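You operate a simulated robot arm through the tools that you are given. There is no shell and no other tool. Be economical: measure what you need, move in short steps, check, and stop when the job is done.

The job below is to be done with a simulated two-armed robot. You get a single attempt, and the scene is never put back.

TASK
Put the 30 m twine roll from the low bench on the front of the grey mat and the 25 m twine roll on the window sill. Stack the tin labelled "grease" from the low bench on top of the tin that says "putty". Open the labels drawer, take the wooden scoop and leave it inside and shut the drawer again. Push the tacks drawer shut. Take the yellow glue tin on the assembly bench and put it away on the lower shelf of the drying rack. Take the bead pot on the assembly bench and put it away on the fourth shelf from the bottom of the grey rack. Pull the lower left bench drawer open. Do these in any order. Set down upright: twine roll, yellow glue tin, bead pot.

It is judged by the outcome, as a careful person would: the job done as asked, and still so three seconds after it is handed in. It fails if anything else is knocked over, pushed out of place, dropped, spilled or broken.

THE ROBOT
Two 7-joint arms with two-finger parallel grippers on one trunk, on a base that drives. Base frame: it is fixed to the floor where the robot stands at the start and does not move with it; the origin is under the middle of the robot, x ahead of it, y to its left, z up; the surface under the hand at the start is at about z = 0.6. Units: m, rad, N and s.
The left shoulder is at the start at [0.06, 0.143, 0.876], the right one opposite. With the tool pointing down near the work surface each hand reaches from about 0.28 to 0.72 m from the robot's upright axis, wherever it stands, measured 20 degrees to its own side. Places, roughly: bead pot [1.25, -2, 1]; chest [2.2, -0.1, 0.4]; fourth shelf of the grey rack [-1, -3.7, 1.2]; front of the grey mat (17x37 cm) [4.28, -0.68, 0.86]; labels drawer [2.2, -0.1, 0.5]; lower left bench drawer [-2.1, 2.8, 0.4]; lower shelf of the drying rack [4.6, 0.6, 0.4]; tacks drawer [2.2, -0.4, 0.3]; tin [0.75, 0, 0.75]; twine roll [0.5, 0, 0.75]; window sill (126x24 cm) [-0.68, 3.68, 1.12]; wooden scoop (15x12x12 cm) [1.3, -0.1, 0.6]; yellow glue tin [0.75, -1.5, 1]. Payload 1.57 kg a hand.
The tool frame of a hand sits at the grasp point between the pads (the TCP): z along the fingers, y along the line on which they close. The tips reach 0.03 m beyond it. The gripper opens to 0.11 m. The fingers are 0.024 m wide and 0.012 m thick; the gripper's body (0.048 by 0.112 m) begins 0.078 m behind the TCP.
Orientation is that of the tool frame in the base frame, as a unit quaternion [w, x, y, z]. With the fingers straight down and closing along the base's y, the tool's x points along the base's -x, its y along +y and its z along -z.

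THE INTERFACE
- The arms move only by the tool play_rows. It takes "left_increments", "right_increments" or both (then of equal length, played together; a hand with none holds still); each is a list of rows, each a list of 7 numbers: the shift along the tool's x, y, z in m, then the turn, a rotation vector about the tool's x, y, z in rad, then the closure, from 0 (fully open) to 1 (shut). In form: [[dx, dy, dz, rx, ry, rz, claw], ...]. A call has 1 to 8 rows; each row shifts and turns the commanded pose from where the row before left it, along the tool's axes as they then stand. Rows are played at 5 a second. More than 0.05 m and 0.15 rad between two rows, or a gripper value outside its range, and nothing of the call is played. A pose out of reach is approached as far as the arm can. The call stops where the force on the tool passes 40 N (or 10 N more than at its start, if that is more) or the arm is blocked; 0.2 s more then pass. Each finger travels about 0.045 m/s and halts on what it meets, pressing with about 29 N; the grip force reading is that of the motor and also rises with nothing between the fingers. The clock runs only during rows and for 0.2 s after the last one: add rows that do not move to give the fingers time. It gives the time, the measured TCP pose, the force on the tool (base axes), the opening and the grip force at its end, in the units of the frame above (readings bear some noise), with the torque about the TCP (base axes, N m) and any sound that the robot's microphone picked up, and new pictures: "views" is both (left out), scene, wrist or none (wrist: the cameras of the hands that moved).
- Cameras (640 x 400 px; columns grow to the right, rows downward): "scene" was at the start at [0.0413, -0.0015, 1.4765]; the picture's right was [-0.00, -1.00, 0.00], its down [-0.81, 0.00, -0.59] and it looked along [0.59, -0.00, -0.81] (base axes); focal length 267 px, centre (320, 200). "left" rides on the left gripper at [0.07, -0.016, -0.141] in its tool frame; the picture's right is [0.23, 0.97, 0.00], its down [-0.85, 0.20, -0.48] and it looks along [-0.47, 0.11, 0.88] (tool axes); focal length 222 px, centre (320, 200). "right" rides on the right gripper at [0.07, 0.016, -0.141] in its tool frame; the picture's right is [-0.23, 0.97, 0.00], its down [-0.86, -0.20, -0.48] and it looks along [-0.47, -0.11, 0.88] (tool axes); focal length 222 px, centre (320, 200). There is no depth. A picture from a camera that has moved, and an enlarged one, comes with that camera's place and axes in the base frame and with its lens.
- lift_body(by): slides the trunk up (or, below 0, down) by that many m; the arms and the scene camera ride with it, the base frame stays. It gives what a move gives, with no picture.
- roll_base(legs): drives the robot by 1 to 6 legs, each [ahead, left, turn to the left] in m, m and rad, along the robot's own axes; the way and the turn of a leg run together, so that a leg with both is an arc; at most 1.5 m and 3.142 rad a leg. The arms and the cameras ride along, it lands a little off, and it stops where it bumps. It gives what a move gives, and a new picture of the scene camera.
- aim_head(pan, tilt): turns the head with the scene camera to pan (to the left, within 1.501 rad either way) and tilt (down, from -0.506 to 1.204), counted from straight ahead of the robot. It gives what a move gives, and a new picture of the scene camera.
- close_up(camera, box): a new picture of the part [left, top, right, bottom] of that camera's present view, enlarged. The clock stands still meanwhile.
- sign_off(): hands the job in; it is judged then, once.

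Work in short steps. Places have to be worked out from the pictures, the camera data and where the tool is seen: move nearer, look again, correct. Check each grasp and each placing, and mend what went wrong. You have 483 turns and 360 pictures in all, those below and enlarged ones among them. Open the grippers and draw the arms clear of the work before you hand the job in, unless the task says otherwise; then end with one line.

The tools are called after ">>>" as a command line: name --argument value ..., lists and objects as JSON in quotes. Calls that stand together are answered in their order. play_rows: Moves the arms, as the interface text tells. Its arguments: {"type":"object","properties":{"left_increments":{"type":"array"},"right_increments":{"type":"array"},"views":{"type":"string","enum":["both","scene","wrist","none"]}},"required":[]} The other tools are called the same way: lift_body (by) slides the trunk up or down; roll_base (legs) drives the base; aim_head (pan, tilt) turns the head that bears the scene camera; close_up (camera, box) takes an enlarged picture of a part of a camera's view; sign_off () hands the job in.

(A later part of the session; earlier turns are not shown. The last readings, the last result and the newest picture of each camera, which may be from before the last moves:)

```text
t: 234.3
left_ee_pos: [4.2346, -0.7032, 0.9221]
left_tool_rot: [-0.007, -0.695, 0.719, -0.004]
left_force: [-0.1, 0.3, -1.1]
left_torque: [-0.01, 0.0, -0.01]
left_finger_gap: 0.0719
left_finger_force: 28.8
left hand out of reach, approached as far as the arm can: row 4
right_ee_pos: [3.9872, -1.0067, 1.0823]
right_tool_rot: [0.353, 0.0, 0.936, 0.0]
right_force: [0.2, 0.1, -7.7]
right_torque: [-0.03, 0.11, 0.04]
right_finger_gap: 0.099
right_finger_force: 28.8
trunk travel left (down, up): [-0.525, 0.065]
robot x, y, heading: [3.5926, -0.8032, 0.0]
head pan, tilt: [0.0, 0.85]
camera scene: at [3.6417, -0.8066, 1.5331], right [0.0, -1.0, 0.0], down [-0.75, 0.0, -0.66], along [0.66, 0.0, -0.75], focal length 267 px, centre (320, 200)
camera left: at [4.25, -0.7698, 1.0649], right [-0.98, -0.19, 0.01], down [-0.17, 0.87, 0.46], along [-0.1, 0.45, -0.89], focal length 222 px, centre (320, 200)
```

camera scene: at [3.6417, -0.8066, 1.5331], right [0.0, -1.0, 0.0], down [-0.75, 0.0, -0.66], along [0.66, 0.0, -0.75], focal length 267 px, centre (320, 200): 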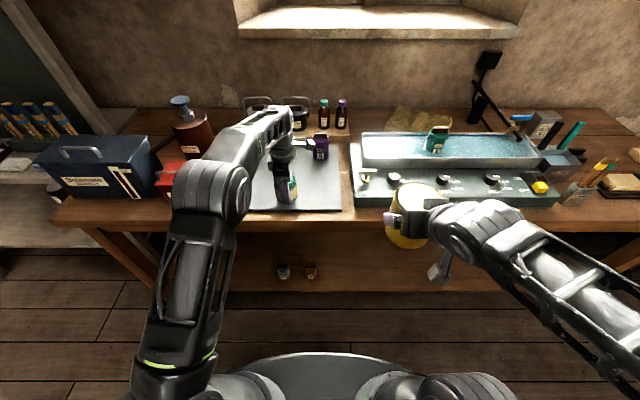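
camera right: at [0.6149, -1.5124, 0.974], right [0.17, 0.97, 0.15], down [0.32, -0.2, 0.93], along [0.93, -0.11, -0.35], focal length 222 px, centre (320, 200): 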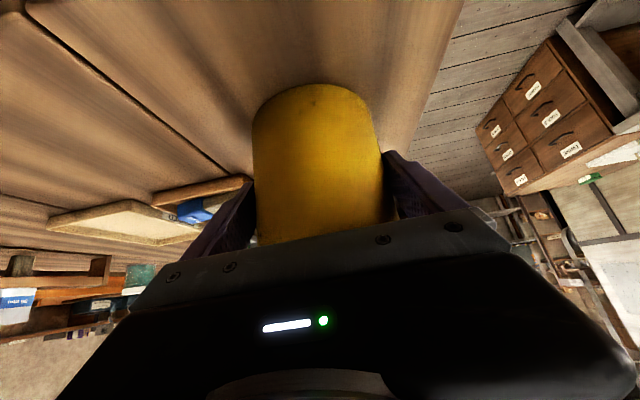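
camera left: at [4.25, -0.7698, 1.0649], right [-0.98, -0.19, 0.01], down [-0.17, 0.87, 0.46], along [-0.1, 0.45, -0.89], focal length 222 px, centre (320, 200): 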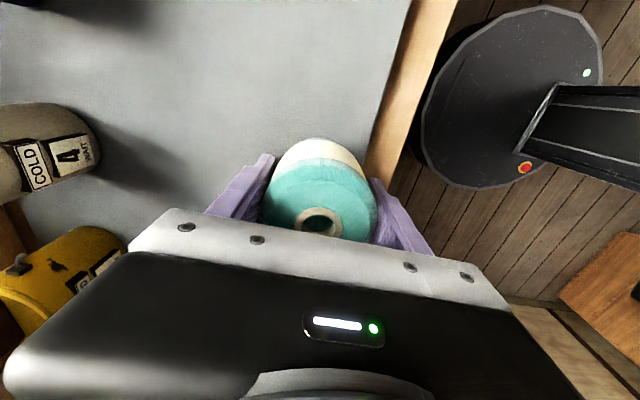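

The arm is near its reach limit; I drive forward 4 cm so the roll lands well inside the mat's front.

>>> roll_base --legs '[[0.035, 0, 0]]'

>>> play_rows --left_increments '[[0, 0, 0.01, 0, 0, 0, 0.8], [0, 0, 0.004, 0, 0, 0, 0.8], [0, 0, 0, 0, 0, 0, 0.8]]' --views "none"

```text
t: 235.2
left_ee_pos: [4.2713, -0.7008, 0.9226]
left_tool_rot: [-0.008, -0.695, 0.719, -0.004]
left_force: [0.2, 0.5, -0.3]
left_torque: [0.0, 0.02, 0.04]
left_finger_gap: 0.0719
left_finger_force: 29.1
right_ee_pos: [4.0256, -1.0077, 1.0817]
right_tool_rot: [0.353, 0.0, 0.936, 0.0]
right_force: [0.8, 0.7, -8.6]
right_torque: [0.02, 0.17, 0.02]
right_finger_gap: 0.099
right_finger_force: 29.1
trunk travel left (down, up): [-0.525, 0.065]
robot x, y, heading: [3.629, -0.8035, 0.006]
head pan, tilt: [0.0, 0.85]
camera scene: at [3.6791, -0.8068, 1.533], right [0.0, -1.0, 0.0], down [-0.75, 0.0, -0.66], along [0.66, 0.0, -0.75], focal length 267 px, centre (320, 200)
```

scene: 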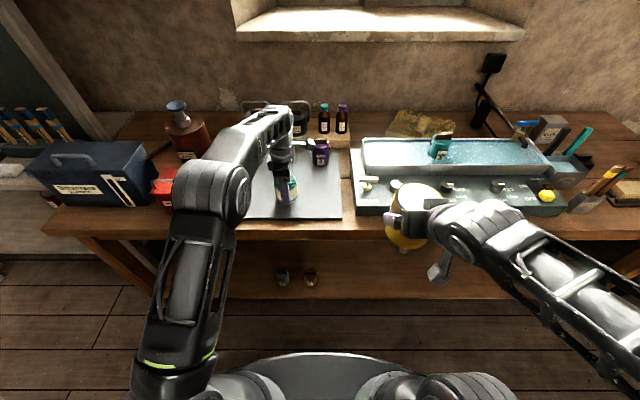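

```text
t: 236.0
left_ee_pos: [4.2715, -0.7016, 0.9101]
left_tool_rot: [-0.008, -0.695, 0.719, -0.005]
left_force: [-0.3, 0.8, -1.3]
left_torque: [-0.03, 0.03, -0.01]
left_finger_gap: 0.0719
left_finger_force: 29.0
right_ee_pos: [4.0219, -1.0063, 1.0821]
right_tool_rot: [0.354, 0.001, 0.935, -0.001]
right_force: [0.8, -0.2, -8.1]
right_torque: [0.01, 0.09, 0.03]
right_finger_gap: 0.0989
right_finger_force: 28.9
trunk travel left (down, up): [-0.525, 0.065]
robot x, y, heading: [3.6271, -0.8087, 0.001]
head pan, tilt: [0.0, 0.85]
```

Lowering in small steps until contact with the mat.

>>> play_rows --left_increments '[[0, 0, 0.004, 0, 0, 0, 0.8], [0, 0, 0.004, 0, 0, 0, 0.8], [0, 0, 0, 0, 0, 0, 0.8]]' --views "none"

>>> play_rows --left_increments '[[0, 0, 0.004, 0, 0, 0, 0.8], [0, 0, 0, 0, 0, 0, 0.8]]' --views "none"

>>> play_rows --left_increments '[[0, 0, 0.003, 0, 0, 0, 0.8], [0, 0, 0, 0, 0, 0, 0.8]]' --views "none"

```text
t: 236.8
left_ee_pos: [4.2702, -0.7021, 0.9035]
left_tool_rot: [-0.007, -0.696, 0.718, -0.007]
left_force: [0.1, 2.0, 24.2]
left_torque: [0.12, 0.52, 0.01]
left_finger_gap: 0.0711
left_finger_force: 28.8
right_ee_pos: [4.0215, -1.0071, 1.0844]
right_tool_rot: [0.354, 0.0, 0.935, 0.001]
right_force: [0.4, 0.3, -7.9]
right_torque: [0.0, 0.1, 0.02]
right_finger_gap: 0.0991
right_finger_force: 29.2
trunk travel left (down, up): [-0.525, 0.065]
robot x, y, heading: [3.6291, -0.8058, 0.001]
head pan, tilt: [0.0, 0.85]
```

```text
t: 237.4
left_ee_pos: [4.2694, -0.7033, 0.8985]
left_tool_rot: [-0.006, -0.695, 0.719, -0.006]
left_force: [1.6, 0.7, 24.2]
left_torque: [0.09, 0.04, 0.0]
left_finger_gap: 0.0719
left_finger_force: 29.0
right_ee_pos: [4.0196, -1.0068, 1.0825]
right_tool_rot: [0.355, 0.0, 0.935, 0.001]
right_force: [0.3, 0.2, -7.9]
right_torque: [-0.02, 0.17, 0.01]
right_finger_gap: 0.099
right_finger_force: 29.3
trunk travel left (down, up): [-0.525, 0.065]
robot x, y, heading: [3.6308, -0.8056, 0.001]
head pan, tilt: [0.0, 0.85]
```

```text
t: 238.0
left_ee_pos: [4.268, -0.7037, 0.8968]
left_tool_rot: [-0.007, -0.695, 0.719, -0.006]
left_force: [-1.0, -1.4, 24.5]
left_torque: [0.17, 0.02, -0.03]
left_finger_gap: 0.0719
left_finger_force: 28.8
right_ee_pos: [4.02, -1.0079, 1.0833]
right_tool_rot: [0.354, 0.0, 0.935, 0.001]
right_force: [0.2, -0.2, -8.5]
right_torque: [0.0, 0.11, 0.01]
right_finger_gap: 0.0988
right_finger_force: 29.3
trunk travel left (down, up): [-0.525, 0.065]
robot x, y, heading: [3.6256, -0.8056, -0.002]
head pan, tilt: [0.0, 0.85]
```

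It's seated on the mat. I release and raise the hand.

>>> play_rows --left_increments '[[0, 0, -0.003, 0, 0, 0, 0.8], [0, 0, 0, 0, 0, 0, 0.2], [0, 0, 0, 0, 0, 0, 0], [0, 0, 0, 0, 0, 0, 0], [0, 0, -0.04, 0, 0, 0, 0], [0, 0, -0.05, 0, 0, 0, 0], [0, 0, -0.05, 0, 0, 0, 0], [0, 0, -0.03, 0, 0, 0, 0]]' --views "both"

```text
t: 239.8
left_ee_pos: [4.2697, -0.7007, 0.9967]
left_tool_rot: [-0.007, -0.695, 0.719, -0.005]
left_force: [0.1, -0.4, 0.2]
left_torque: [0.0, 0.01, -0.02]
left_finger_gap: 0.1099
left_finger_force: 0.1
left hand out of reach, approached as far as the arm can: row 7, 8
right_ee_pos: [4.0219, -1.0078, 1.0827]
right_tool_rot: [0.353, 0.001, 0.936, 0.0]
right_force: [-0.1, -0.4, -8.0]
right_torque: [0.02, 0.1, -0.01]
right_finger_gap: 0.0993
right_finger_force: 29.2
trunk travel left (down, up): [-0.525, 0.065]
robot x, y, heading: [3.6281, -0.8016, -0.004]
head pan, tilt: [0.0, 0.85]
camera scene: at [3.6763, -0.8068, 1.5332], right [0.0, -1.0, 0.0], down [-0.75, 0.0, -0.66], along [0.66, 0.0, -0.75], focal length 267 px, centre (320, 200)
camera left: at [4.2845, -0.768, 1.1387], right [-0.98, -0.19, 0.01], down [-0.17, 0.87, 0.46], along [-0.1, 0.45, -0.89], focal length 222 px, centre (320, 200)
```

scene: 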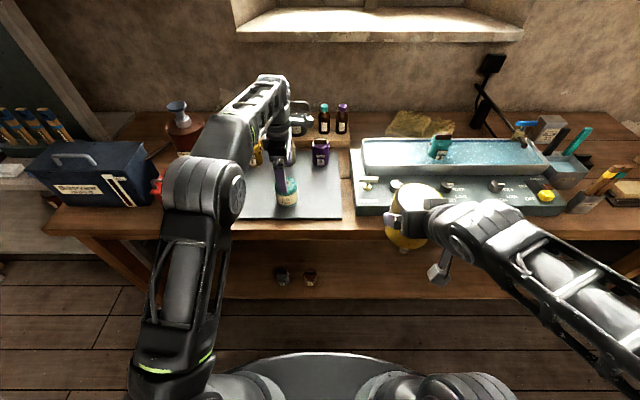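
left: 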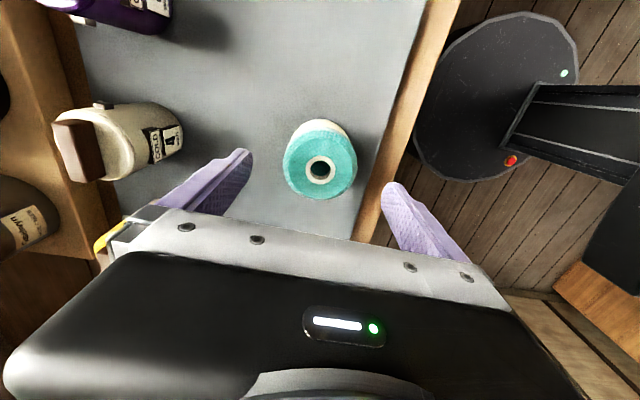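

The 30 m roll stands on the mat's front. I raise the trunk, draw the left hand back, and move left toward the drying rack.

>>> lift_body --by 0.06

>>> play_rows --left_increments '[[0, 0.045, 0, 0, 0, 0, 0], [0, 0.045, 0, 0, 0, 0, 0.3], [0, 0.045, 0, 0, 0, 0, 0.5], [0, 0.045, 0, 0, 0, 0, 0.5], [0, 0.045, 0, 0, 0, 0, 0.5], [0, 0.03, 0, 0, 0, 0, 0.5]]' --views "none"

>>> roll_base --legs '[[-0.08, 0, 0], [0, 1.2, 0]]'

>>> aim_head --pan 0 --tilt 0.75

```text
t: 240.8
left_ee_pos: [4.2706, -0.7006, 1.0563]
left_tool_rot: [-0.008, -0.695, 0.719, -0.005]
left_force: [0.2, 0.5, -0.9]
left_torque: [-0.02, -0.01, 0.01]
left_finger_gap: 0.11
left_finger_force: 0.0
right_ee_pos: [4.0231, -1.0073, 1.1419]
right_tool_rot: [0.353, 0.0, 0.936, 0.0]
right_force: [-0.1, -0.2, -8.4]
right_torque: [-0.01, 0.1, 0.05]
right_finger_gap: 0.099
right_finger_force: 29.0
trunk travel left (down, up): [-0.585, 0.005]
robot x, y, heading: [3.6314, -0.8046, 0.006]
head pan, tilt: [0.0, 0.85]
```

```text
t: 242.2
left_ee_pos: [4.0155, -0.6885, 1.0588]
left_tool_rot: [-0.007, -0.695, 0.719, -0.006]
left_force: [-0.5, -1.2, -0.7]
left_torque: [0.0, 0.01, -0.02]
left_finger_gap: 0.0549
left_finger_force: 0.0
right_ee_pos: [4.0229, -1.0072, 1.1435]
right_tool_rot: [0.353, 0.001, 0.936, 0.0]
right_force: [-1.0, 0.2, -6.7]
right_torque: [0.04, 0.08, 0.01]
right_finger_gap: 0.099
right_finger_force: 29.0
trunk travel left (down, up): [-0.585, 0.005]
robot x, y, heading: [3.6291, -0.8051, 0.0]
head pan, tilt: [0.0, 0.85]
```

```text
t: 248.9
left_ee_pos: [3.913, 0.5195, 1.057]
left_tool_rot: [-0.008, -0.705, 0.709, -0.005]
left_force: [-0.1, 1.3, -0.7]
left_torque: [-0.01, -0.03, 0.0]
left_finger_gap: 0.0549
left_finger_force: 0.0
right_ee_pos: [3.9292, 0.2008, 1.1427]
right_tool_rot: [0.354, -0.012, 0.935, 0.005]
right_force: [-0.3, -0.5, -8.3]
right_torque: [0.02, 0.11, 0.03]
right_finger_gap: 0.0991
right_finger_force: 28.9
trunk travel left (down, up): [-0.585, 0.005]
robot x, y, heading: [3.5328, 0.3956, 0.031]
head pan, tilt: [0.0, 0.85]
camera scene: at [3.5775, 0.3932, 1.5932], right [0.03, -1.0, 0.0], down [-0.75, -0.02, -0.66], along [0.66, 0.02, -0.75], focal length 267 px, centre (320, 200)
```

scene: 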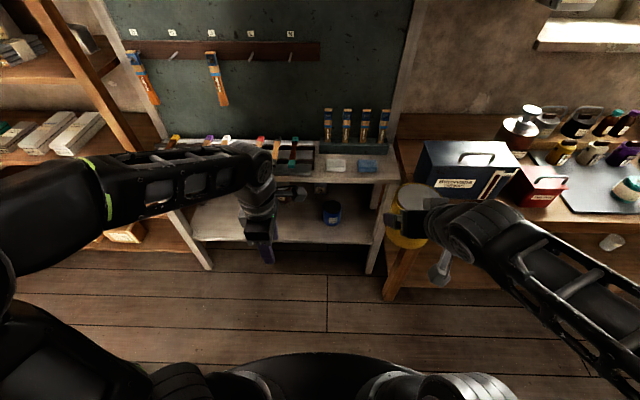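

```text
t: 249.6
left_ee_pos: [3.9129, 0.5206, 1.0574]
left_tool_rot: [-0.008, -0.705, 0.709, -0.005]
left_force: [-0.1, -1.0, 0.3]
left_torque: [-0.01, 0.0, 0.02]
left_finger_gap: 0.055
left_finger_force: 0.0
right_ee_pos: [3.9291, 0.2023, 1.1424]
right_tool_rot: [0.352, -0.013, 0.936, 0.005]
right_force: [0.2, -0.3, -7.6]
right_torque: [0.02, 0.16, 0.02]
right_finger_gap: 0.0987
right_finger_force: 29.0
trunk travel left (down, up): [-0.585, 0.005]
robot x, y, heading: [3.5298, 0.3889, 0.026]
head pan, tilt: [0.0, 0.75]
camera scene: at [3.5822, 0.3928, 1.6011], right [0.03, -1.0, 0.0], down [-0.68, -0.02, -0.73], along [0.73, 0.02, -0.68], focal length 267 px, centre (320, 200)
```

scene: 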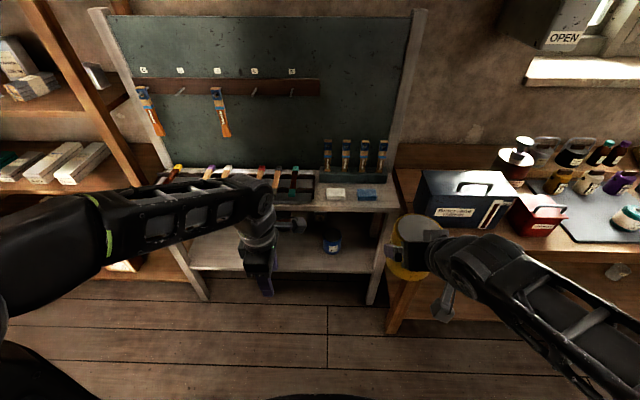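

The lower shelf is at z ≈ 0.35, front x ≈ 4.38, spanning y 0.03–1.13, the upper at 0.79. My left arm hides part of it, so I pull it back and up and look again.

>>> play_rows --left_increments '[[-0.02, 0.035, 0, 0, 0, 0, 0.5], [-0.03, 0.035, 0, 0, 0, 0, 0.5], [-0.035, 0.025, 0, 0, 0, 0, 0.5], [-0.045, 0, 0, 0, 0, 0, 0.5], [-0.045, 0, 0, 0, 0, 0, 0.5]]' --views "none"

>>> lift_body --by -0.4

>>> aim_head --pan 0.1 --tilt 0.55

```text
t: 250.8
left_ee_pos: [3.8182, 0.6976, 1.0534]
left_tool_rot: [-0.007, -0.705, 0.71, -0.005]
left_force: [-0.8, -0.7, 1.0]
left_torque: [0.02, -0.01, -0.04]
left_finger_gap: 0.055
left_finger_force: 0.1
right_ee_pos: [3.9279, 0.2029, 1.1423]
right_tool_rot: [0.353, -0.014, 0.935, 0.005]
right_force: [-0.3, 0.5, -7.7]
right_torque: [0.03, 0.14, 0.01]
right_finger_gap: 0.099
right_finger_force: 29.0
trunk travel left (down, up): [-0.585, 0.005]
robot x, y, heading: [3.5329, 0.3917, 0.028]
head pan, tilt: [0.0, 0.75]
```

```text
t: 254.6
left_ee_pos: [3.8182, 0.6971, 0.6541]
left_tool_rot: [-0.008, -0.705, 0.709, -0.005]
left_force: [0.3, 0.5, -0.5]
left_torque: [-0.04, 0.02, 0.01]
left_finger_gap: 0.0551
left_finger_force: 0.1
right_ee_pos: [3.9286, 0.2012, 0.7434]
right_tool_rot: [0.353, -0.013, 0.935, 0.005]
right_force: [-0.3, -0.2, -8.1]
right_torque: [0.02, 0.08, 0.02]
right_finger_gap: 0.0989
right_finger_force: 29.1
trunk travel left (down, up): [-0.185, 0.405]
robot x, y, heading: [3.5324, 0.3938, 0.03]
head pan, tilt: [0.0, 0.75]
```

```text
t: 255.3
left_ee_pos: [3.8188, 0.6976, 0.6531]
left_tool_rot: [-0.008, -0.705, 0.709, -0.005]
left_force: [0.2, -0.1, 0.0]
left_torque: [0.02, 0.01, -0.04]
left_finger_gap: 0.0548
left_finger_force: 0.1
right_ee_pos: [3.9285, 0.202, 0.7432]
right_tool_rot: [0.353, -0.012, 0.935, 0.004]
right_force: [1.0, 0.4, -7.6]
right_torque: [0.02, 0.14, 0.0]
right_finger_gap: 0.0988
right_finger_force: 29.0
trunk travel left (down, up): [-0.185, 0.405]
robot x, y, heading: [3.5328, 0.3941, 0.025]
head pan, tilt: [0.099, 0.55]
camera scene: at [3.5882, 0.4021, 1.2185], right [0.13, -0.99, 0.0], down [-0.52, -0.07, -0.85], along [0.85, 0.11, -0.52], focal length 267 px, centre (320, 200)
```

scene: 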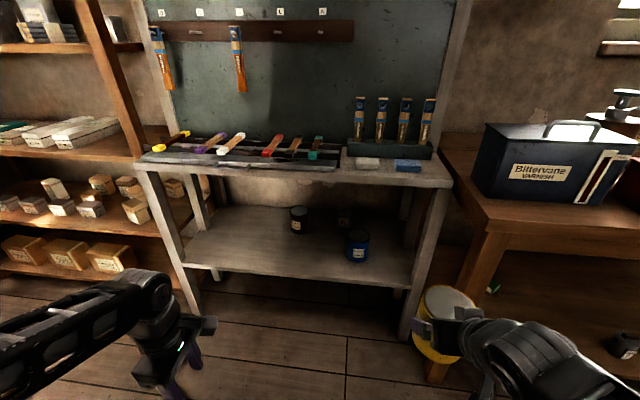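

The left half of the lower shelf is free; the tins there stand at (4.51, 0.35) and (4.66, 0.65). I aim for (4.47, 0.76): strafe left and drive a bit nearer.

>>> roll_base --legs '[[0, 0, -0.027], [0, 0.56, 0], [0.28, 0, 0]]'

```text
t: 257.5
left_ee_pos: [3.8229, 0.897, 0.6574]
left_tool_rot: [-0.003, -0.699, 0.715, -0.001]
left_force: [0.5, -0.9, -0.4]
left_torque: [0.03, -0.01, -0.03]
left_finger_gap: 0.0553
left_finger_force: 0.1
right_ee_pos: [3.9247, 0.3981, 0.7383]
right_tool_rot: [0.351, -0.003, 0.936, 0.008]
right_force: [-0.3, -0.4, -7.9]
right_torque: [0.03, 0.1, 0.04]
right_finger_gap: 0.0987
right_finger_force: 29.5
trunk travel left (down, up): [-0.185, 0.405]
robot x, y, heading: [3.5283, 0.6054, 0.011]
head pan, tilt: [0.099, 0.55]
stopped in leg 2: the robot was blocked; the commanded pose is now the measured one
camera scene: at [3.5888, 0.5984, 1.2191], right [0.11, -0.99, -0.01], down [-0.52, -0.05, -0.85], along [0.85, 0.1, -0.52], focal length 267 px, centre (320, 200)
```

scene: 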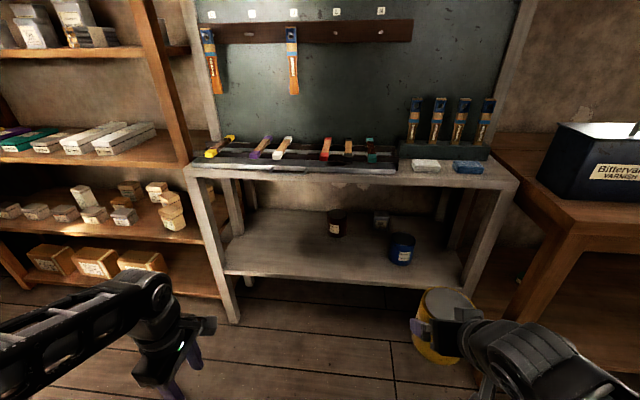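

The strafe was blocked by something on the left. I look there.

>>> aim_head --pan 1.3 --tilt 0.8

```text
t: 258.9
left_ee_pos: [3.8245, 0.8961, 0.6592]
left_tool_rot: [-0.001, -0.698, 0.717, 0.0]
left_force: [-0.4, 0.0, -0.3]
left_torque: [0.0, 0.03, 0.01]
left_finger_gap: 0.055
left_finger_force: 0.1
right_ee_pos: [3.9243, 0.3967, 0.7383]
right_tool_rot: [0.352, 0.0, 0.936, 0.009]
right_force: [-0.3, -0.2, -7.9]
right_torque: [-0.01, 0.12, 0.01]
right_finger_gap: 0.099
right_finger_force: 29.2
trunk travel left (down, up): [-0.185, 0.405]
robot x, y, heading: [3.5356, 0.6054, 0.006]
head pan, tilt: [1.3, 0.799]
camera scene: at [3.5203, 0.6655, 1.1983], right [0.97, -0.26, 0.0], down [-0.19, -0.68, -0.71], along [0.18, 0.68, -0.71], focal length 267 px, centre (320, 200)
```

scene: 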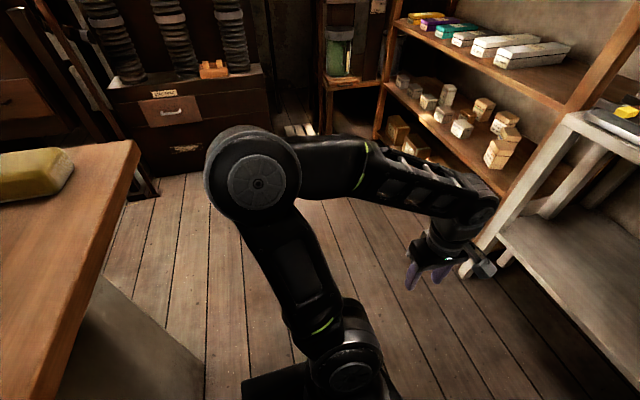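

I look further down at the floor by the base.

>>> aim_head --pan 1.0 --tilt 1.2

>>> aim_head --pan 1.5 --tilt 0.4

```text
t: 259.8
left_ee_pos: [3.8256, 0.8954, 0.6582]
left_tool_rot: [-0.002, -0.697, 0.717, 0.001]
left_force: [0.0, 0.2, 0.3]
left_torque: [-0.02, -0.01, -0.03]
left_finger_gap: 0.0549
left_finger_force: 0.0
right_ee_pos: [3.9251, 0.3975, 0.7396]
right_tool_rot: [0.352, 0.0, 0.936, 0.009]
right_force: [0.6, 0.0, -7.6]
right_torque: [-0.02, 0.14, 0.01]
right_finger_gap: 0.0991
right_finger_force: 28.9
trunk travel left (down, up): [-0.185, 0.405]
robot x, y, heading: [3.5291, 0.6049, 0.009]
head pan, tilt: [1.0, 1.201]
camera scene: at [3.5291, 0.6353, 1.1702], right [0.85, -0.53, -0.01], down [-0.5, -0.78, -0.38], along [0.19, 0.32, -0.93], focal length 267 px, centre (320, 200)
```

scene: 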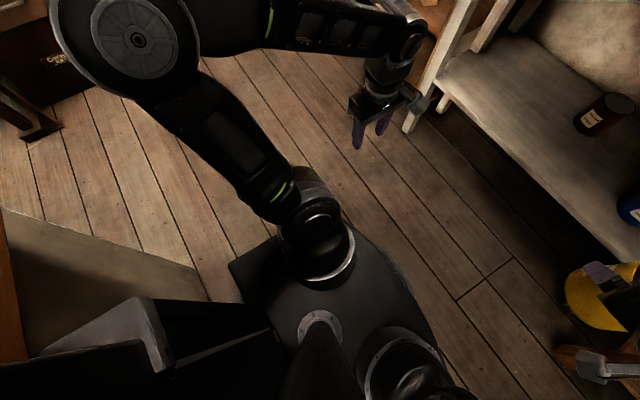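

```text
t: 260.9
left_ee_pos: [3.8252, 0.8967, 0.6583]
left_tool_rot: [-0.002, -0.698, 0.717, 0.0]
left_force: [-0.2, 0.3, -0.2]
left_torque: [0.01, 0.0, 0.05]
left_finger_gap: 0.0552
left_finger_force: 0.0
right_ee_pos: [3.9254, 0.3974, 0.7378]
right_tool_rot: [0.352, 0.0, 0.936, 0.008]
right_force: [-1.0, 0.2, -8.2]
right_torque: [-0.02, 0.13, 0.01]
right_finger_gap: 0.0987
right_finger_force: 28.9
trunk travel left (down, up): [-0.185, 0.405]
robot x, y, heading: [3.533, 0.6079, 0.001]
head pan, tilt: [1.499, 0.4]
camera scene: at [3.5053, 0.6795, 1.2335], right [1.0, -0.06, 0.0], down [-0.03, -0.37, -0.93], along [0.06, 0.93, -0.38], focal length 267 px, centre (320, 200)
```

scene: 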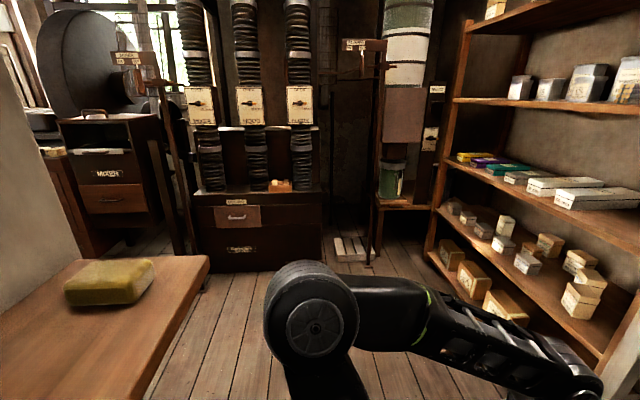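

The rear-left of the robot meets the cabinet behind. I move a little right, go forward, then left.

>>> roll_base --legs '[[0, -0.06, 0], [0.27, 0, 0], [0, 0.37, 0]]'

>>> aim_head --pan -0.1 --tilt 0.8

```text
t: 265.4
left_ee_pos: [4.0976, 1.2172, 0.6541]
left_tool_rot: [-0.007, -0.696, 0.718, -0.004]
left_force: [0.0, -0.2, 0.2]
left_torque: [0.01, 0.0, 0.01]
left_finger_gap: 0.0553
left_finger_force: 0.1
right_ee_pos: [4.196, 0.7205, 0.7418]
right_tool_rot: [0.353, -0.002, 0.936, 0.001]
right_force: [0.0, 0.1, -7.4]
right_torque: [0.0, 0.11, -0.02]
right_finger_gap: 0.0987
right_finger_force: 28.7
trunk travel left (down, up): [-0.185, 0.405]
robot x, y, heading: [3.801, 0.9208, 0.007]
head pan, tilt: [1.499, 0.4]
camera scene: at [3.7772, 1.0106, 1.2323], right [1.0, -0.07, 0.0], down [-0.03, -0.39, -0.92], along [0.06, 0.92, -0.39], focal length 267 px, centre (320, 200)
```

scene: 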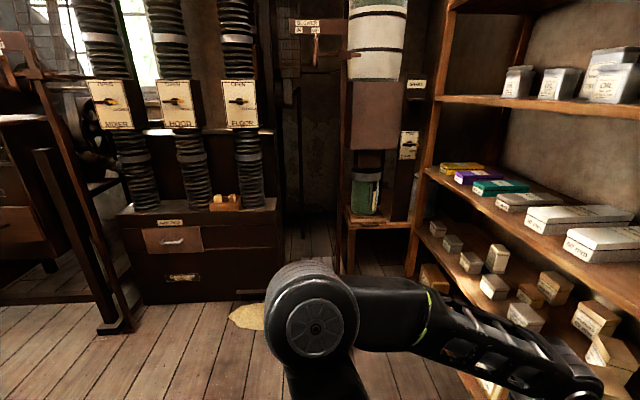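

```text
t: 267.1
left_ee_pos: [4.0977, 1.217, 0.6534]
left_tool_rot: [-0.006, -0.696, 0.718, -0.006]
left_force: [-0.3, -0.1, 0.7]
left_torque: [0.02, 0.01, -0.01]
left_finger_gap: 0.0548
left_finger_force: 0.1
right_ee_pos: [4.1944, 0.719, 0.742]
right_tool_rot: [0.352, -0.002, 0.936, 0.001]
right_force: [-0.7, 0.5, -8.7]
right_torque: [-0.03, 0.13, 0.02]
right_finger_gap: 0.0989
right_finger_force: 28.7
trunk travel left (down, up): [-0.185, 0.405]
robot x, y, heading: [3.8035, 0.9207, 0.002]
head pan, tilt: [-0.099, 0.799]
camera scene: at [3.8513, 0.9106, 1.1972], right [-0.09, -1.0, 0.0], down [-0.71, 0.07, -0.7], along [0.69, -0.07, -0.72], focal length 267 px, centre (320, 200)
```

scene: 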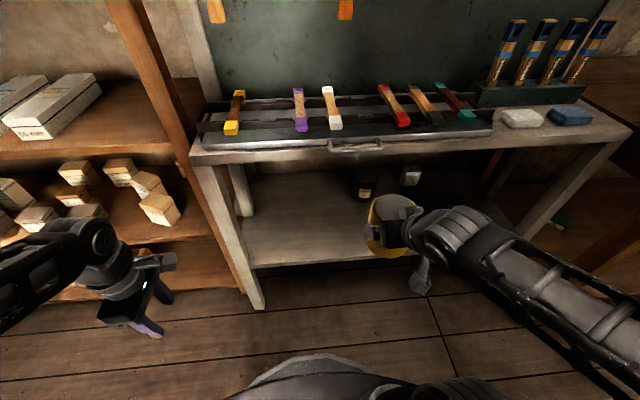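

Now well placed. I lower the glue tin to the level between the shelves, in front of the rack.

>>> play_rows --right_increments '[[0.0264, 0, 0.0301, 0, 0, 0, 0.5], [0.0264, 0, 0.0301, 0, 0, 0, 0.5], [0.0264, 0, 0.0301, 0, 0, 0, 0.5], [0.0264, 0, 0.0301, 0, 0, 0, 0.5], [0.0264, 0, 0.0301, 0, 0, 0, 0.5], [0.0264, 0, 0.0301, 0, 0, 0, 0.5], [0, 0, 0, 0, 0, 0, 0.5]]' --views "scene"

```text
t: 268.6
left_ee_pos: [4.0971, 1.216, 0.653]
left_tool_rot: [-0.008, -0.696, 0.718, -0.004]
left_force: [0.2, 1.3, -0.4]
left_torque: [0.03, 0.02, -0.02]
left_finger_gap: 0.055
left_finger_force: 0.1
right_ee_pos: [4.279, 0.718, 0.5458]
right_tool_rot: [0.351, -0.001, 0.936, 0.002]
right_force: [0.2, -1.0, -7.8]
right_torque: [0.02, 0.12, -0.03]
right_finger_gap: 0.0988
right_finger_force: 29.0
right hand out of reach, approached as far as the arm can: row 1, 2, 3, 4, 5
trunk travel left (down, up): [-0.185, 0.405]
robot x, y, heading: [3.8013, 0.9242, 0.001]
head pan, tilt: [-0.099, 0.799]
camera scene: at [3.8516, 0.9104, 1.1972], right [-0.1, -1.0, 0.0], down [-0.71, 0.07, -0.7], along [0.69, -0.07, -0.72], focal length 267 px, centre (320, 200)
```

scene: 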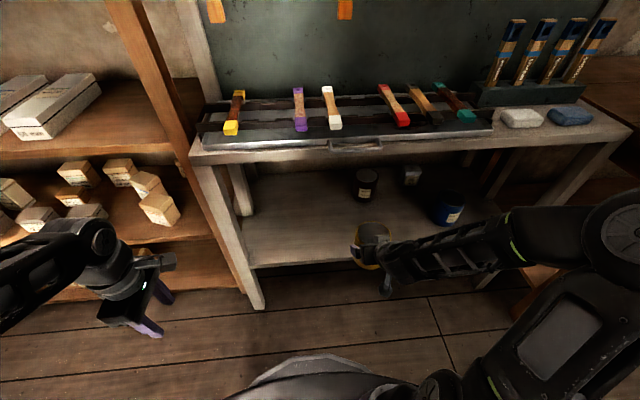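

The tin is level with the gap. I move it inward above the shelf.

>>> play_rows --right_increments '[[-0.0231, 0.006, 0.0282, 0, 0, 0, 0.5], [-0.0231, 0.006, 0.0282, 0, 0, 0, 0.5], [-0.0231, 0.006, 0.0282, 0, 0, 0, 0.5], [-0.0231, 0.006, 0.0282, 0, 0, 0, 0.5], [-0.0231, 0.006, 0.0282, 0, 0, 0, 0.5], [0, 0, 0, 0, 0, 0, 0.5]]' --views "scene"

```text
t: 270.1
left_ee_pos: [4.098, 1.2172, 0.6541]
left_tool_rot: [-0.007, -0.696, 0.718, -0.004]
left_force: [0.4, 0.5, -0.6]
left_torque: [0.01, 0.0, 0.02]
left_finger_gap: 0.0553
left_finger_force: 0.0
right_ee_pos: [4.4557, 0.7456, 0.5156]
right_tool_rot: [0.352, -0.002, 0.936, 0.001]
right_force: [0.4, -1.2, -8.6]
right_torque: [0.02, 0.13, 0.0]
right_finger_gap: 0.0989
right_finger_force: 28.7
trunk travel left (down, up): [-0.185, 0.405]
robot x, y, heading: [3.8044, 0.9221, 0.006]
head pan, tilt: [-0.099, 0.799]
camera scene: at [3.8517, 0.9106, 1.1972], right [-0.1, -1.0, 0.0], down [-0.71, 0.07, -0.7], along [0.69, -0.07, -0.72], focal length 267 px, centre (320, 200)
```

scene: 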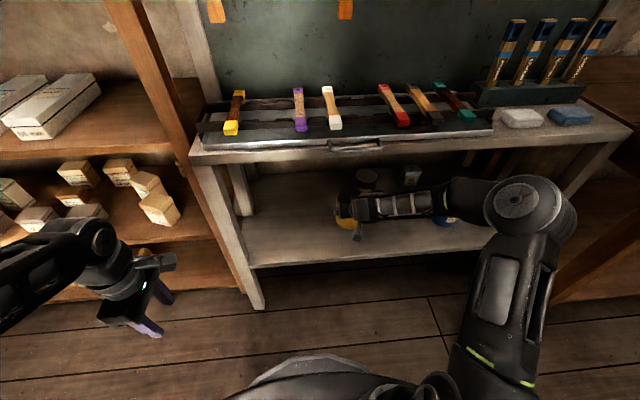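

The forearm stays in front of the blue tin. I lower the glue tin onto the shelf, in decreasing steps.

>>> play_rows --right_increments '[[0.0198, 0, 0.0226, 0, 0, 0, 0.5], [0.0198, 0, 0.0226, 0, 0, 0, 0.5], [0.0066, 0, 0.0075, 0, 0, 0, 0.5], [0, 0, 0, 0, 0, 0, 0.5]]' --views "wrist"

```text
t: 271.1
left_ee_pos: [4.0982, 1.2161, 0.654]
left_tool_rot: [-0.008, -0.697, 0.717, -0.004]
left_force: [-0.4, -0.4, -0.2]
left_torque: [-0.04, -0.01, 0.02]
left_finger_gap: 0.0549
left_finger_force: 0.1
right_ee_pos: [4.4568, 0.7462, 0.4466]
right_tool_rot: [0.352, -0.001, 0.936, 0.001]
right_force: [-0.5, -1.0, -8.0]
right_torque: [-0.02, 0.11, -0.01]
right_finger_gap: 0.0989
right_finger_force: 29.0
trunk travel left (down, up): [-0.185, 0.405]
robot x, y, heading: [3.8006, 0.9179, 0.007]
head pan, tilt: [-0.099, 0.799]
camera right: at [4.3123, 0.7619, 0.5087], right [0.17, 0.97, 0.15], down [0.33, -0.2, 0.92], along [0.93, -0.1, -0.35], focal length 222 px, centre (320, 200)
```

right: 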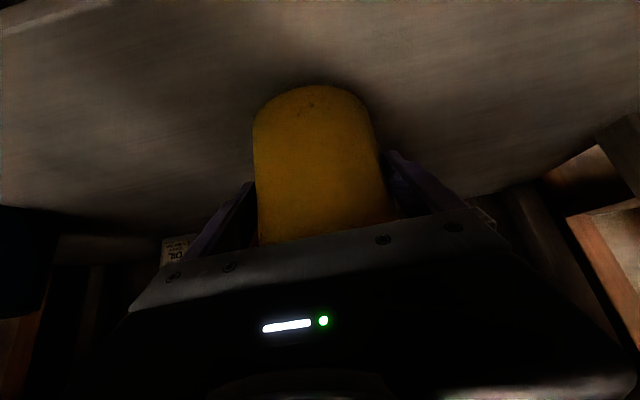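

>>> play_rows --right_increments '[[0.0053, 0, 0.006, 0, 0, 0, 0.5], [0.0053, 0, 0.006, 0, 0, 0, 0.5], [0.0033, 0, 0.0038, 0, 0, 0, 0.5], [0, 0, 0, 0, 0, 0, 0.5]]' --views "none"

>>> play_rows --right_increments '[[0.0027, 0, 0.003, 0, 0, 0, 0.5], [0.0027, 0, 0.003, 0, 0, 0, 0.5], [0, 0, 0, 0, 0, 0, 0.5]]' --views "none"

```text
t: 272.1
left_ee_pos: [4.0966, 1.2167, 0.6547]
left_tool_rot: [-0.006, -0.697, 0.717, -0.007]
left_force: [0.3, -0.1, -0.6]
left_torque: [-0.02, 0.04, -0.02]
left_finger_gap: 0.0553
left_finger_force: 0.1
right_ee_pos: [4.4583, 0.7484, 0.4316]
right_tool_rot: [0.357, -0.003, 0.934, 0.001]
right_force: [8.3, 1.2, 24.3]
right_torque: [0.1, -0.51, -0.36]
right_finger_gap: 0.0987
right_finger_force: 29.2
trunk travel left (down, up): [-0.185, 0.405]
robot x, y, heading: [3.8035, 0.9206, 0.003]
head pan, tilt: [-0.099, 0.799]
```

```text
t: 272.9
left_ee_pos: [4.0955, 1.2166, 0.6546]
left_tool_rot: [-0.007, -0.697, 0.717, -0.006]
left_force: [0.1, 0.3, -0.3]
left_torque: [0.01, 0.01, -0.01]
left_finger_gap: 0.0551
left_finger_force: 0.1
right_ee_pos: [4.455, 0.748, 0.4181]
right_tool_rot: [0.353, -0.002, 0.936, 0.001]
right_force: [-2.0, -0.8, 22.8]
right_torque: [0.02, -0.22, -0.06]
right_finger_gap: 0.0988
right_finger_force: 29.0
trunk travel left (down, up): [-0.185, 0.405]
robot x, y, heading: [3.8014, 0.9219, 0.006]
head pan, tilt: [-0.099, 0.799]
```

The tin stands on the shelf. I release and retreat along the tool axis.

>>> play_rows --right_increments '[[0, 0, 0, 0, 0, 0, 0], [0, 0, 0, 0, 0, 0, 0], [0, 0, -0.01, 0, 0, 0, 0], [0, 0, -0.02, 0, 0, 0, 0], [0, 0, -0.04, 0, 0, 0, 0], [0, 0, -0.04, 0, 0, 0, 0], [0, 0, 0, 0, 0, 0, 0]]' --views "wrist"

```text
t: 274.4
left_ee_pos: [4.0981, 1.217, 0.655]
left_tool_rot: [-0.006, -0.697, 0.717, -0.005]
left_force: [0.8, 0.1, 0.5]
left_torque: [-0.02, -0.01, 0.01]
left_finger_gap: 0.0551
left_finger_force: 0.2
right_ee_pos: [4.3847, 0.7497, 0.5016]
right_tool_rot: [0.353, -0.003, 0.936, 0.002]
right_force: [-0.5, -0.1, 0.6]
right_torque: [-0.02, 0.0, 0.01]
right_finger_gap: 0.1101
right_finger_force: 0.0
trunk travel left (down, up): [-0.185, 0.405]
robot x, y, heading: [3.8029, 0.9196, 0.005]
head pan, tilt: [-0.099, 0.799]
camera right: at [4.2377, 0.7649, 0.5636], right [0.17, 0.97, 0.15], down [0.33, -0.2, 0.92], along [0.93, -0.11, -0.35], focal length 222 px, centre (320, 200)
```

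right: 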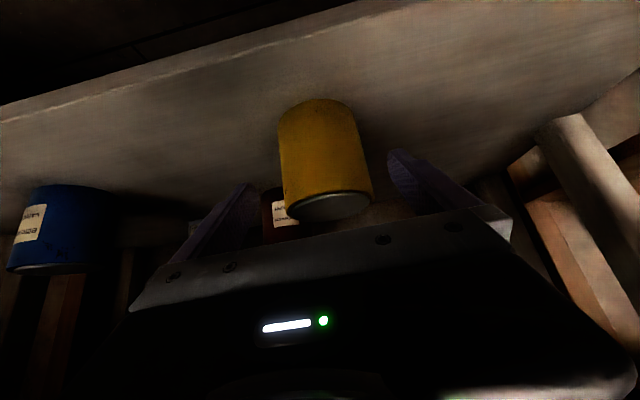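

Upright and steady. I retract the arm out of the rack, then move the base away to the right and raise the trunk.

>>> play_rows --right_increments '[[0, 0, -0.045, 0, 0, 0, 0], [0, 0, -0.045, 0, 0, 0, 0], [0, 0, -0.045, 0, 0, 0, 0.5], [0, 0, -0.03, 0, 0, 0, 0.5], [0, 0, 0, 0, 0, 0, 0.5]]' --views "scene"

```text
t: 275.6
left_ee_pos: [4.0965, 1.2167, 0.6539]
left_tool_rot: [-0.007, -0.697, 0.717, -0.005]
left_force: [0.5, -0.1, -0.3]
left_torque: [-0.03, -0.02, 0.02]
left_finger_gap: 0.055
left_finger_force: 0.0
right_ee_pos: [4.2766, 0.7497, 0.626]
right_tool_rot: [0.353, -0.002, 0.936, 0.001]
right_force: [-0.4, -0.1, 0.5]
right_torque: [0.0, 0.02, -0.01]
right_finger_gap: 0.0551
right_finger_force: 0.1
trunk travel left (down, up): [-0.185, 0.405]
robot x, y, heading: [3.8052, 0.9173, 0.0]
head pan, tilt: [-0.099, 0.799]
camera scene: at [3.8507, 0.9108, 1.1972], right [-0.1, -1.0, 0.0], down [-0.71, 0.07, -0.7], along [0.69, -0.07, -0.72], focal length 267 px, centre (320, 200)
```

scene: 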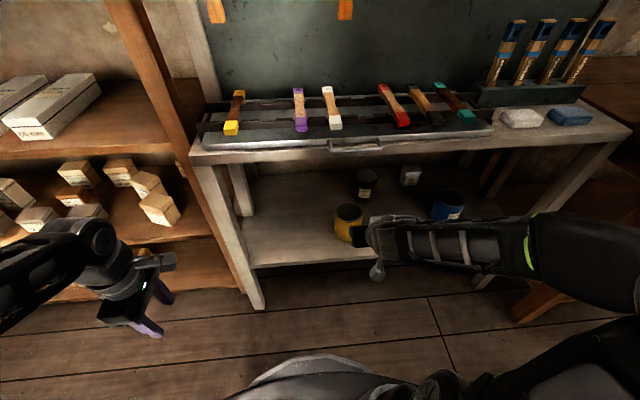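

I back off slightly, raise the trunk, pull the right hand in, and drive back toward the corridor.

>>> roll_base --legs '[[-0.06, 0, 0]]'

>>> lift_body --by 0.38

>>> play_rows --right_increments '[[0.0376, 0, -0.033, 0, 0, 0, 0.5], [0.0376, 0, -0.033, 0, 0, 0, 0.5], [0.0376, 0, -0.033, 0, 0, 0, 0.5], [0, 0, 0, 0, 0.14, 0, 0.5], [0, 0, 0, 0, 0.14, 0, 0.5], [0, 0, 0, 0, 0.14, 0, 0.5], [0, 0, 0, 0, 0.14, 0, 0.5], [0, 0, 0, 0, 0.14, 0, 0.5]]' --views "none"

>>> roll_base --legs '[[0, -0.45, 0], [-0.13, 0, 0], [0, -1.38, 0], [0, 0, 1.57]]'

```text
t: 276.6
left_ee_pos: [4.0368, 1.2167, 0.6534]
left_tool_rot: [-0.006, -0.697, 0.717, -0.006]
left_force: [-0.3, 0.4, 0.8]
left_torque: [0.0, -0.02, 0.02]
left_finger_gap: 0.0549
left_finger_force: 0.1
right_ee_pos: [4.2168, 0.7478, 0.6278]
right_tool_rot: [0.353, -0.001, 0.936, 0.001]
right_force: [0.4, -0.8, -0.2]
right_torque: [-0.02, 0.02, 0.0]
right_finger_gap: 0.055
right_finger_force: 0.1
trunk travel left (down, up): [-0.185, 0.405]
robot x, y, heading: [3.7461, 0.9204, 0.005]
head pan, tilt: [-0.099, 0.799]
camera scene: at [3.7907, 0.9105, 1.1972], right [-0.1, -1.0, 0.0], down [-0.71, 0.07, -0.7], along [0.69, -0.07, -0.72], focal length 267 px, centre (320, 200)
```

scene: 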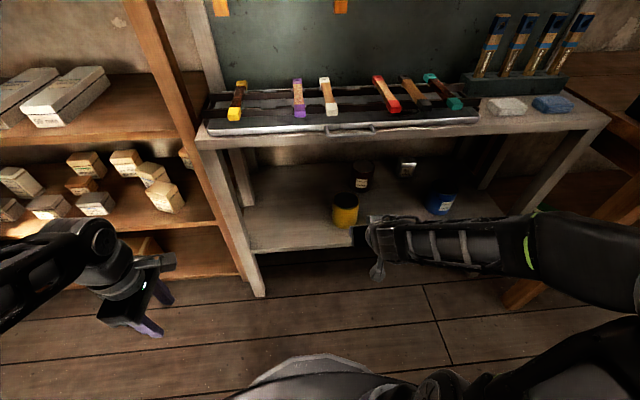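

```text
t: 280.3
left_ee_pos: [4.0366, 1.2162, 1.0341]
left_tool_rot: [-0.006, -0.697, 0.717, -0.006]
left_force: [-0.7, 0.1, -0.4]
left_torque: [-0.01, 0.0, 0.0]
left_finger_gap: 0.0549
left_finger_force: 0.0
right_ee_pos: [4.2165, 0.749, 1.0085]
right_tool_rot: [0.352, -0.002, 0.936, 0.002]
right_force: [-0.4, 0.1, 0.4]
right_torque: [0.0, 0.02, -0.04]
right_finger_gap: 0.0553
right_finger_force: 0.1
trunk travel left (down, up): [-0.565, 0.025]
robot x, y, heading: [3.7403, 0.9198, -0.002]
head pan, tilt: [-0.099, 0.799]
```

```text
t: 282.1
left_ee_pos: [4.0383, 1.216, 1.0345]
left_tool_rot: [-0.007, -0.697, 0.717, -0.004]
left_force: [0.6, 0.2, 0.4]
left_torque: [0.03, 0.02, -0.01]
left_finger_gap: 0.0551
left_finger_force: 0.1
right_ee_pos: [4.1793, 0.7659, 1.0558]
right_tool_rot: [0.009, -0.003, 1.0, 0.002]
right_force: [-0.4, 0.5, -0.2]
right_torque: [-0.02, 0.0, 0.0]
right_finger_gap: 0.0551
right_finger_force: 0.1
right hand out of reach, approached as far as the arm can: row 1, 2, 3
trunk travel left (down, up): [-0.565, 0.025]
robot x, y, heading: [3.7435, 0.922, 0.001]
head pan, tilt: [-0.099, 0.799]
```

```text
t: 296.2
left_ee_pos: [3.328, -0.6654, 1.0346]
left_tool_rot: [0.001, 1.0, -0.002, 0.009]
left_force: [0.7, 0.6, -0.3]
left_torque: [-0.01, 0.01, 0.05]
left_finger_gap: 0.055
left_finger_force: 0.0
right_ee_pos: [3.7761, -0.5115, 1.0575]
right_tool_rot: [-0.006, 0.716, -0.698, -0.007]
right_force: [-0.9, 0.1, 1.1]
right_torque: [-0.01, -0.03, -0.01]
right_finger_gap: 0.0549
right_finger_force: 0.0
trunk travel left (down, up): [-0.565, 0.025]
robot x, y, heading: [3.6294, -0.9502, 1.599]
head pan, tilt: [-0.099, 0.799]
camera scene: at [3.6361, -0.9022, 1.5772], right [1.0, -0.07, 0.0], down [-0.05, -0.72, -0.7], along [0.05, 0.7, -0.72], focal length 267 px, centre (320, 200)
```

scene: 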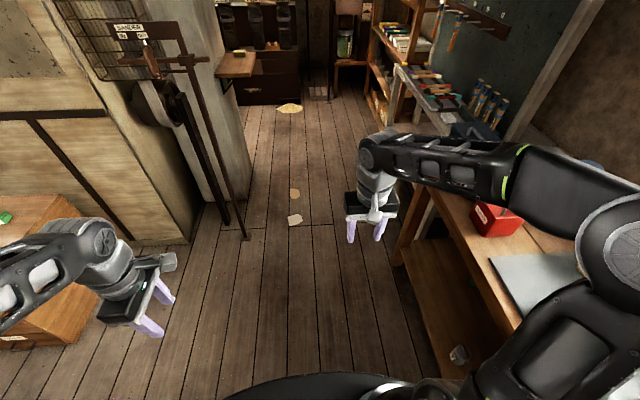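

I check the far bench is undisturbed before leaving.

>>> aim_head --pan -1.2 --tilt 0.6

```text
t: 297.5
left_ee_pos: [3.3275, -0.6641, 1.0335]
left_tool_rot: [0.001, 1.0, -0.002, 0.009]
left_force: [0.6, 0.1, -0.5]
left_torque: [0.01, -0.04, 0.01]
left_finger_gap: 0.0551
left_finger_force: 0.0
right_ee_pos: [3.7759, -0.5121, 1.0575]
right_tool_rot: [-0.007, 0.717, -0.697, -0.007]
right_force: [-0.7, -0.6, -0.5]
right_torque: [-0.01, 0.01, 0.0]
right_finger_gap: 0.055
right_finger_force: 0.1
trunk travel left (down, up): [-0.565, 0.025]
robot x, y, heading: [3.6326, -0.9505, 1.602]
head pan, tilt: [-1.201, 0.6]
camera scene: at [3.7118, -0.9483, 1.5941], right [0.39, -0.92, 0.0], down [-0.52, -0.22, -0.82], along [0.76, 0.32, -0.57], focal length 267 px, centre (320, 200)
```

scene: 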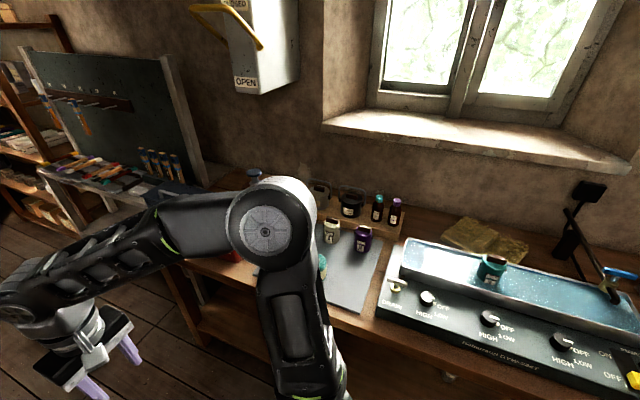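

The roll and bottles look undisturbed. I drive west through the corridor, facing +y.

>>> roll_base --legs '[[0.03, 1.25, -0.03], [0, 1.25, 0], [0, 1.2, 0]]'

```text
t: 315.2
left_ee_pos: [-0.2954, -0.7091, 1.0333]
left_tool_rot: [0.001, 1.0, -0.024, 0.009]
left_force: [0.5, 0.7, 0.4]
left_torque: [-0.02, -0.03, 0.01]
left_finger_gap: 0.055
left_finger_force: 0.0
right_ee_pos: [0.1583, -0.5754, 1.0549]
right_tool_rot: [0.008, -0.702, 0.712, 0.008]
right_force: [0.3, 0.3, 0.0]
right_torque: [0.03, 0.03, 0.0]
right_finger_gap: 0.0547
right_finger_force: 0.1
trunk travel left (down, up): [-0.565, 0.025]
robot x, y, heading: [-0.0017, -1.0079, 1.557]
head pan, tilt: [-1.201, 0.6]
camera scene: at [0.0751, -1.0098, 1.5941], right [0.35, -0.94, 0.0], down [-0.53, -0.2, -0.83], along [0.77, 0.29, -0.56], focal length 267 px, centre (320, 200)
```

scene: 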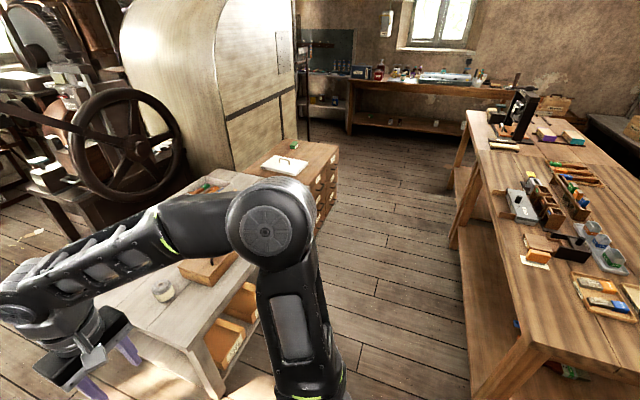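

A quick check of the far bench in zoom, then I go round to the south-west corner of the assembly bench.

>>> close_up --camera "scene" --box '[290, 40, 510, 140]'

>>> roll_base --legs '[[0, 0.1, 0], [0, 0, -1.56], [0, -1.4, 0], [0, -0.2, 0]]'

>>> aim_head --pan 0.0 --tilt 0.55

```text
2.91 times, centred on (400, 90) of scene
camera zoom: at [0.0751, -1.0098, 1.5941], right [0.35, -0.94, 0.0], down [-0.53, -0.2, -0.83], along [0.77, 0.29, -0.56], focal length 777 px, centre (87, 520)
```

zoom: 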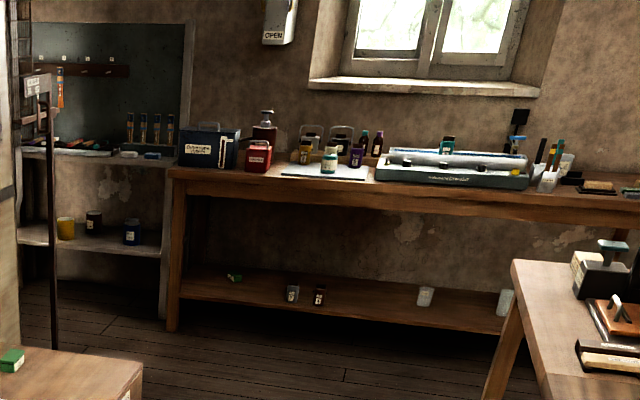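

```text
t: 326.3
left_ee_pos: [0.2031, -2.0999, 1.0341]
left_tool_rot: [-0.006, -0.692, 0.722, -0.006]
left_force: [-0.1, 0.0, 0.7]
left_torque: [0.0, 0.02, -0.01]
left_finger_gap: 0.055
left_finger_force: 0.0
right_ee_pos: [0.3386, -2.5526, 1.0561]
right_tool_rot: [0.009, 0.004, 1.0, 0.001]
right_force: [0.3, -0.1, -0.6]
right_torque: [-0.01, -0.01, -0.01]
right_finger_gap: 0.0549
right_finger_force: 0.0
trunk travel left (down, up): [-0.565, 0.025]
robot x, y, heading: [-0.0965, -2.3924, -0.012]
head pan, tilt: [-1.201, 0.6]
stopped in leg 3: the robot was blocked; the commanded pose is now the measured one
camera scene: at [-0.0966, -2.477, 1.594], right [-0.94, -0.35, 0.0], down [-0.2, 0.53, -0.82], along [0.29, -0.77, -0.57], focal length 267 px, centre (320, 200)
```

scene: 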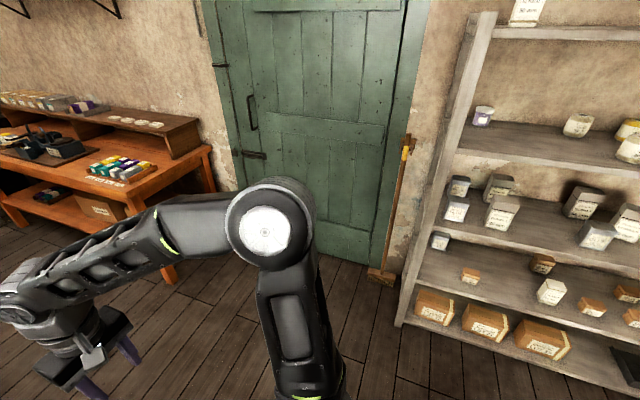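

```text
t: 327.7
left_ee_pos: [0.2023, -2.0995, 1.033]
left_tool_rot: [-0.007, -0.692, 0.722, -0.006]
left_force: [0.9, -0.1, 1.0]
left_torque: [0.02, -0.02, -0.01]
left_finger_gap: 0.0554
left_finger_force: 0.1
right_ee_pos: [0.34, -2.5527, 1.0569]
right_tool_rot: [0.011, 0.005, 1.0, 0.0]
right_force: [0.4, -0.7, -0.2]
right_torque: [0.02, -0.02, 0.01]
right_finger_gap: 0.0549
right_finger_force: 0.0
trunk travel left (down, up): [-0.565, 0.025]
robot x, y, heading: [-0.0961, -2.392, -0.011]
head pan, tilt: [0.0, 0.55]
camera scene: at [-0.038, -2.3941, 1.5986], right [-0.01, -1.0, 0.0], down [-0.52, 0.01, -0.85], along [0.85, -0.01, -0.52], focal length 267 px, centre (320, 200)
```

scene: 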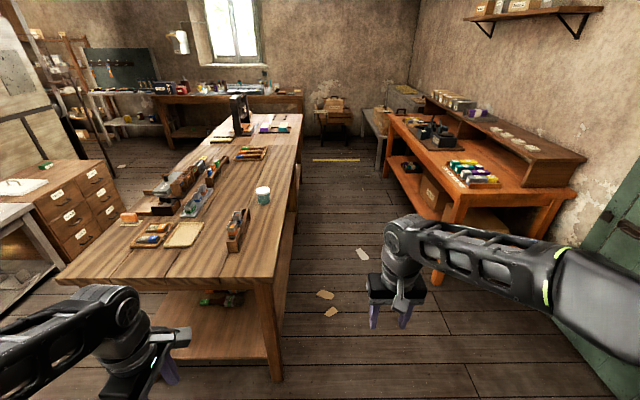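

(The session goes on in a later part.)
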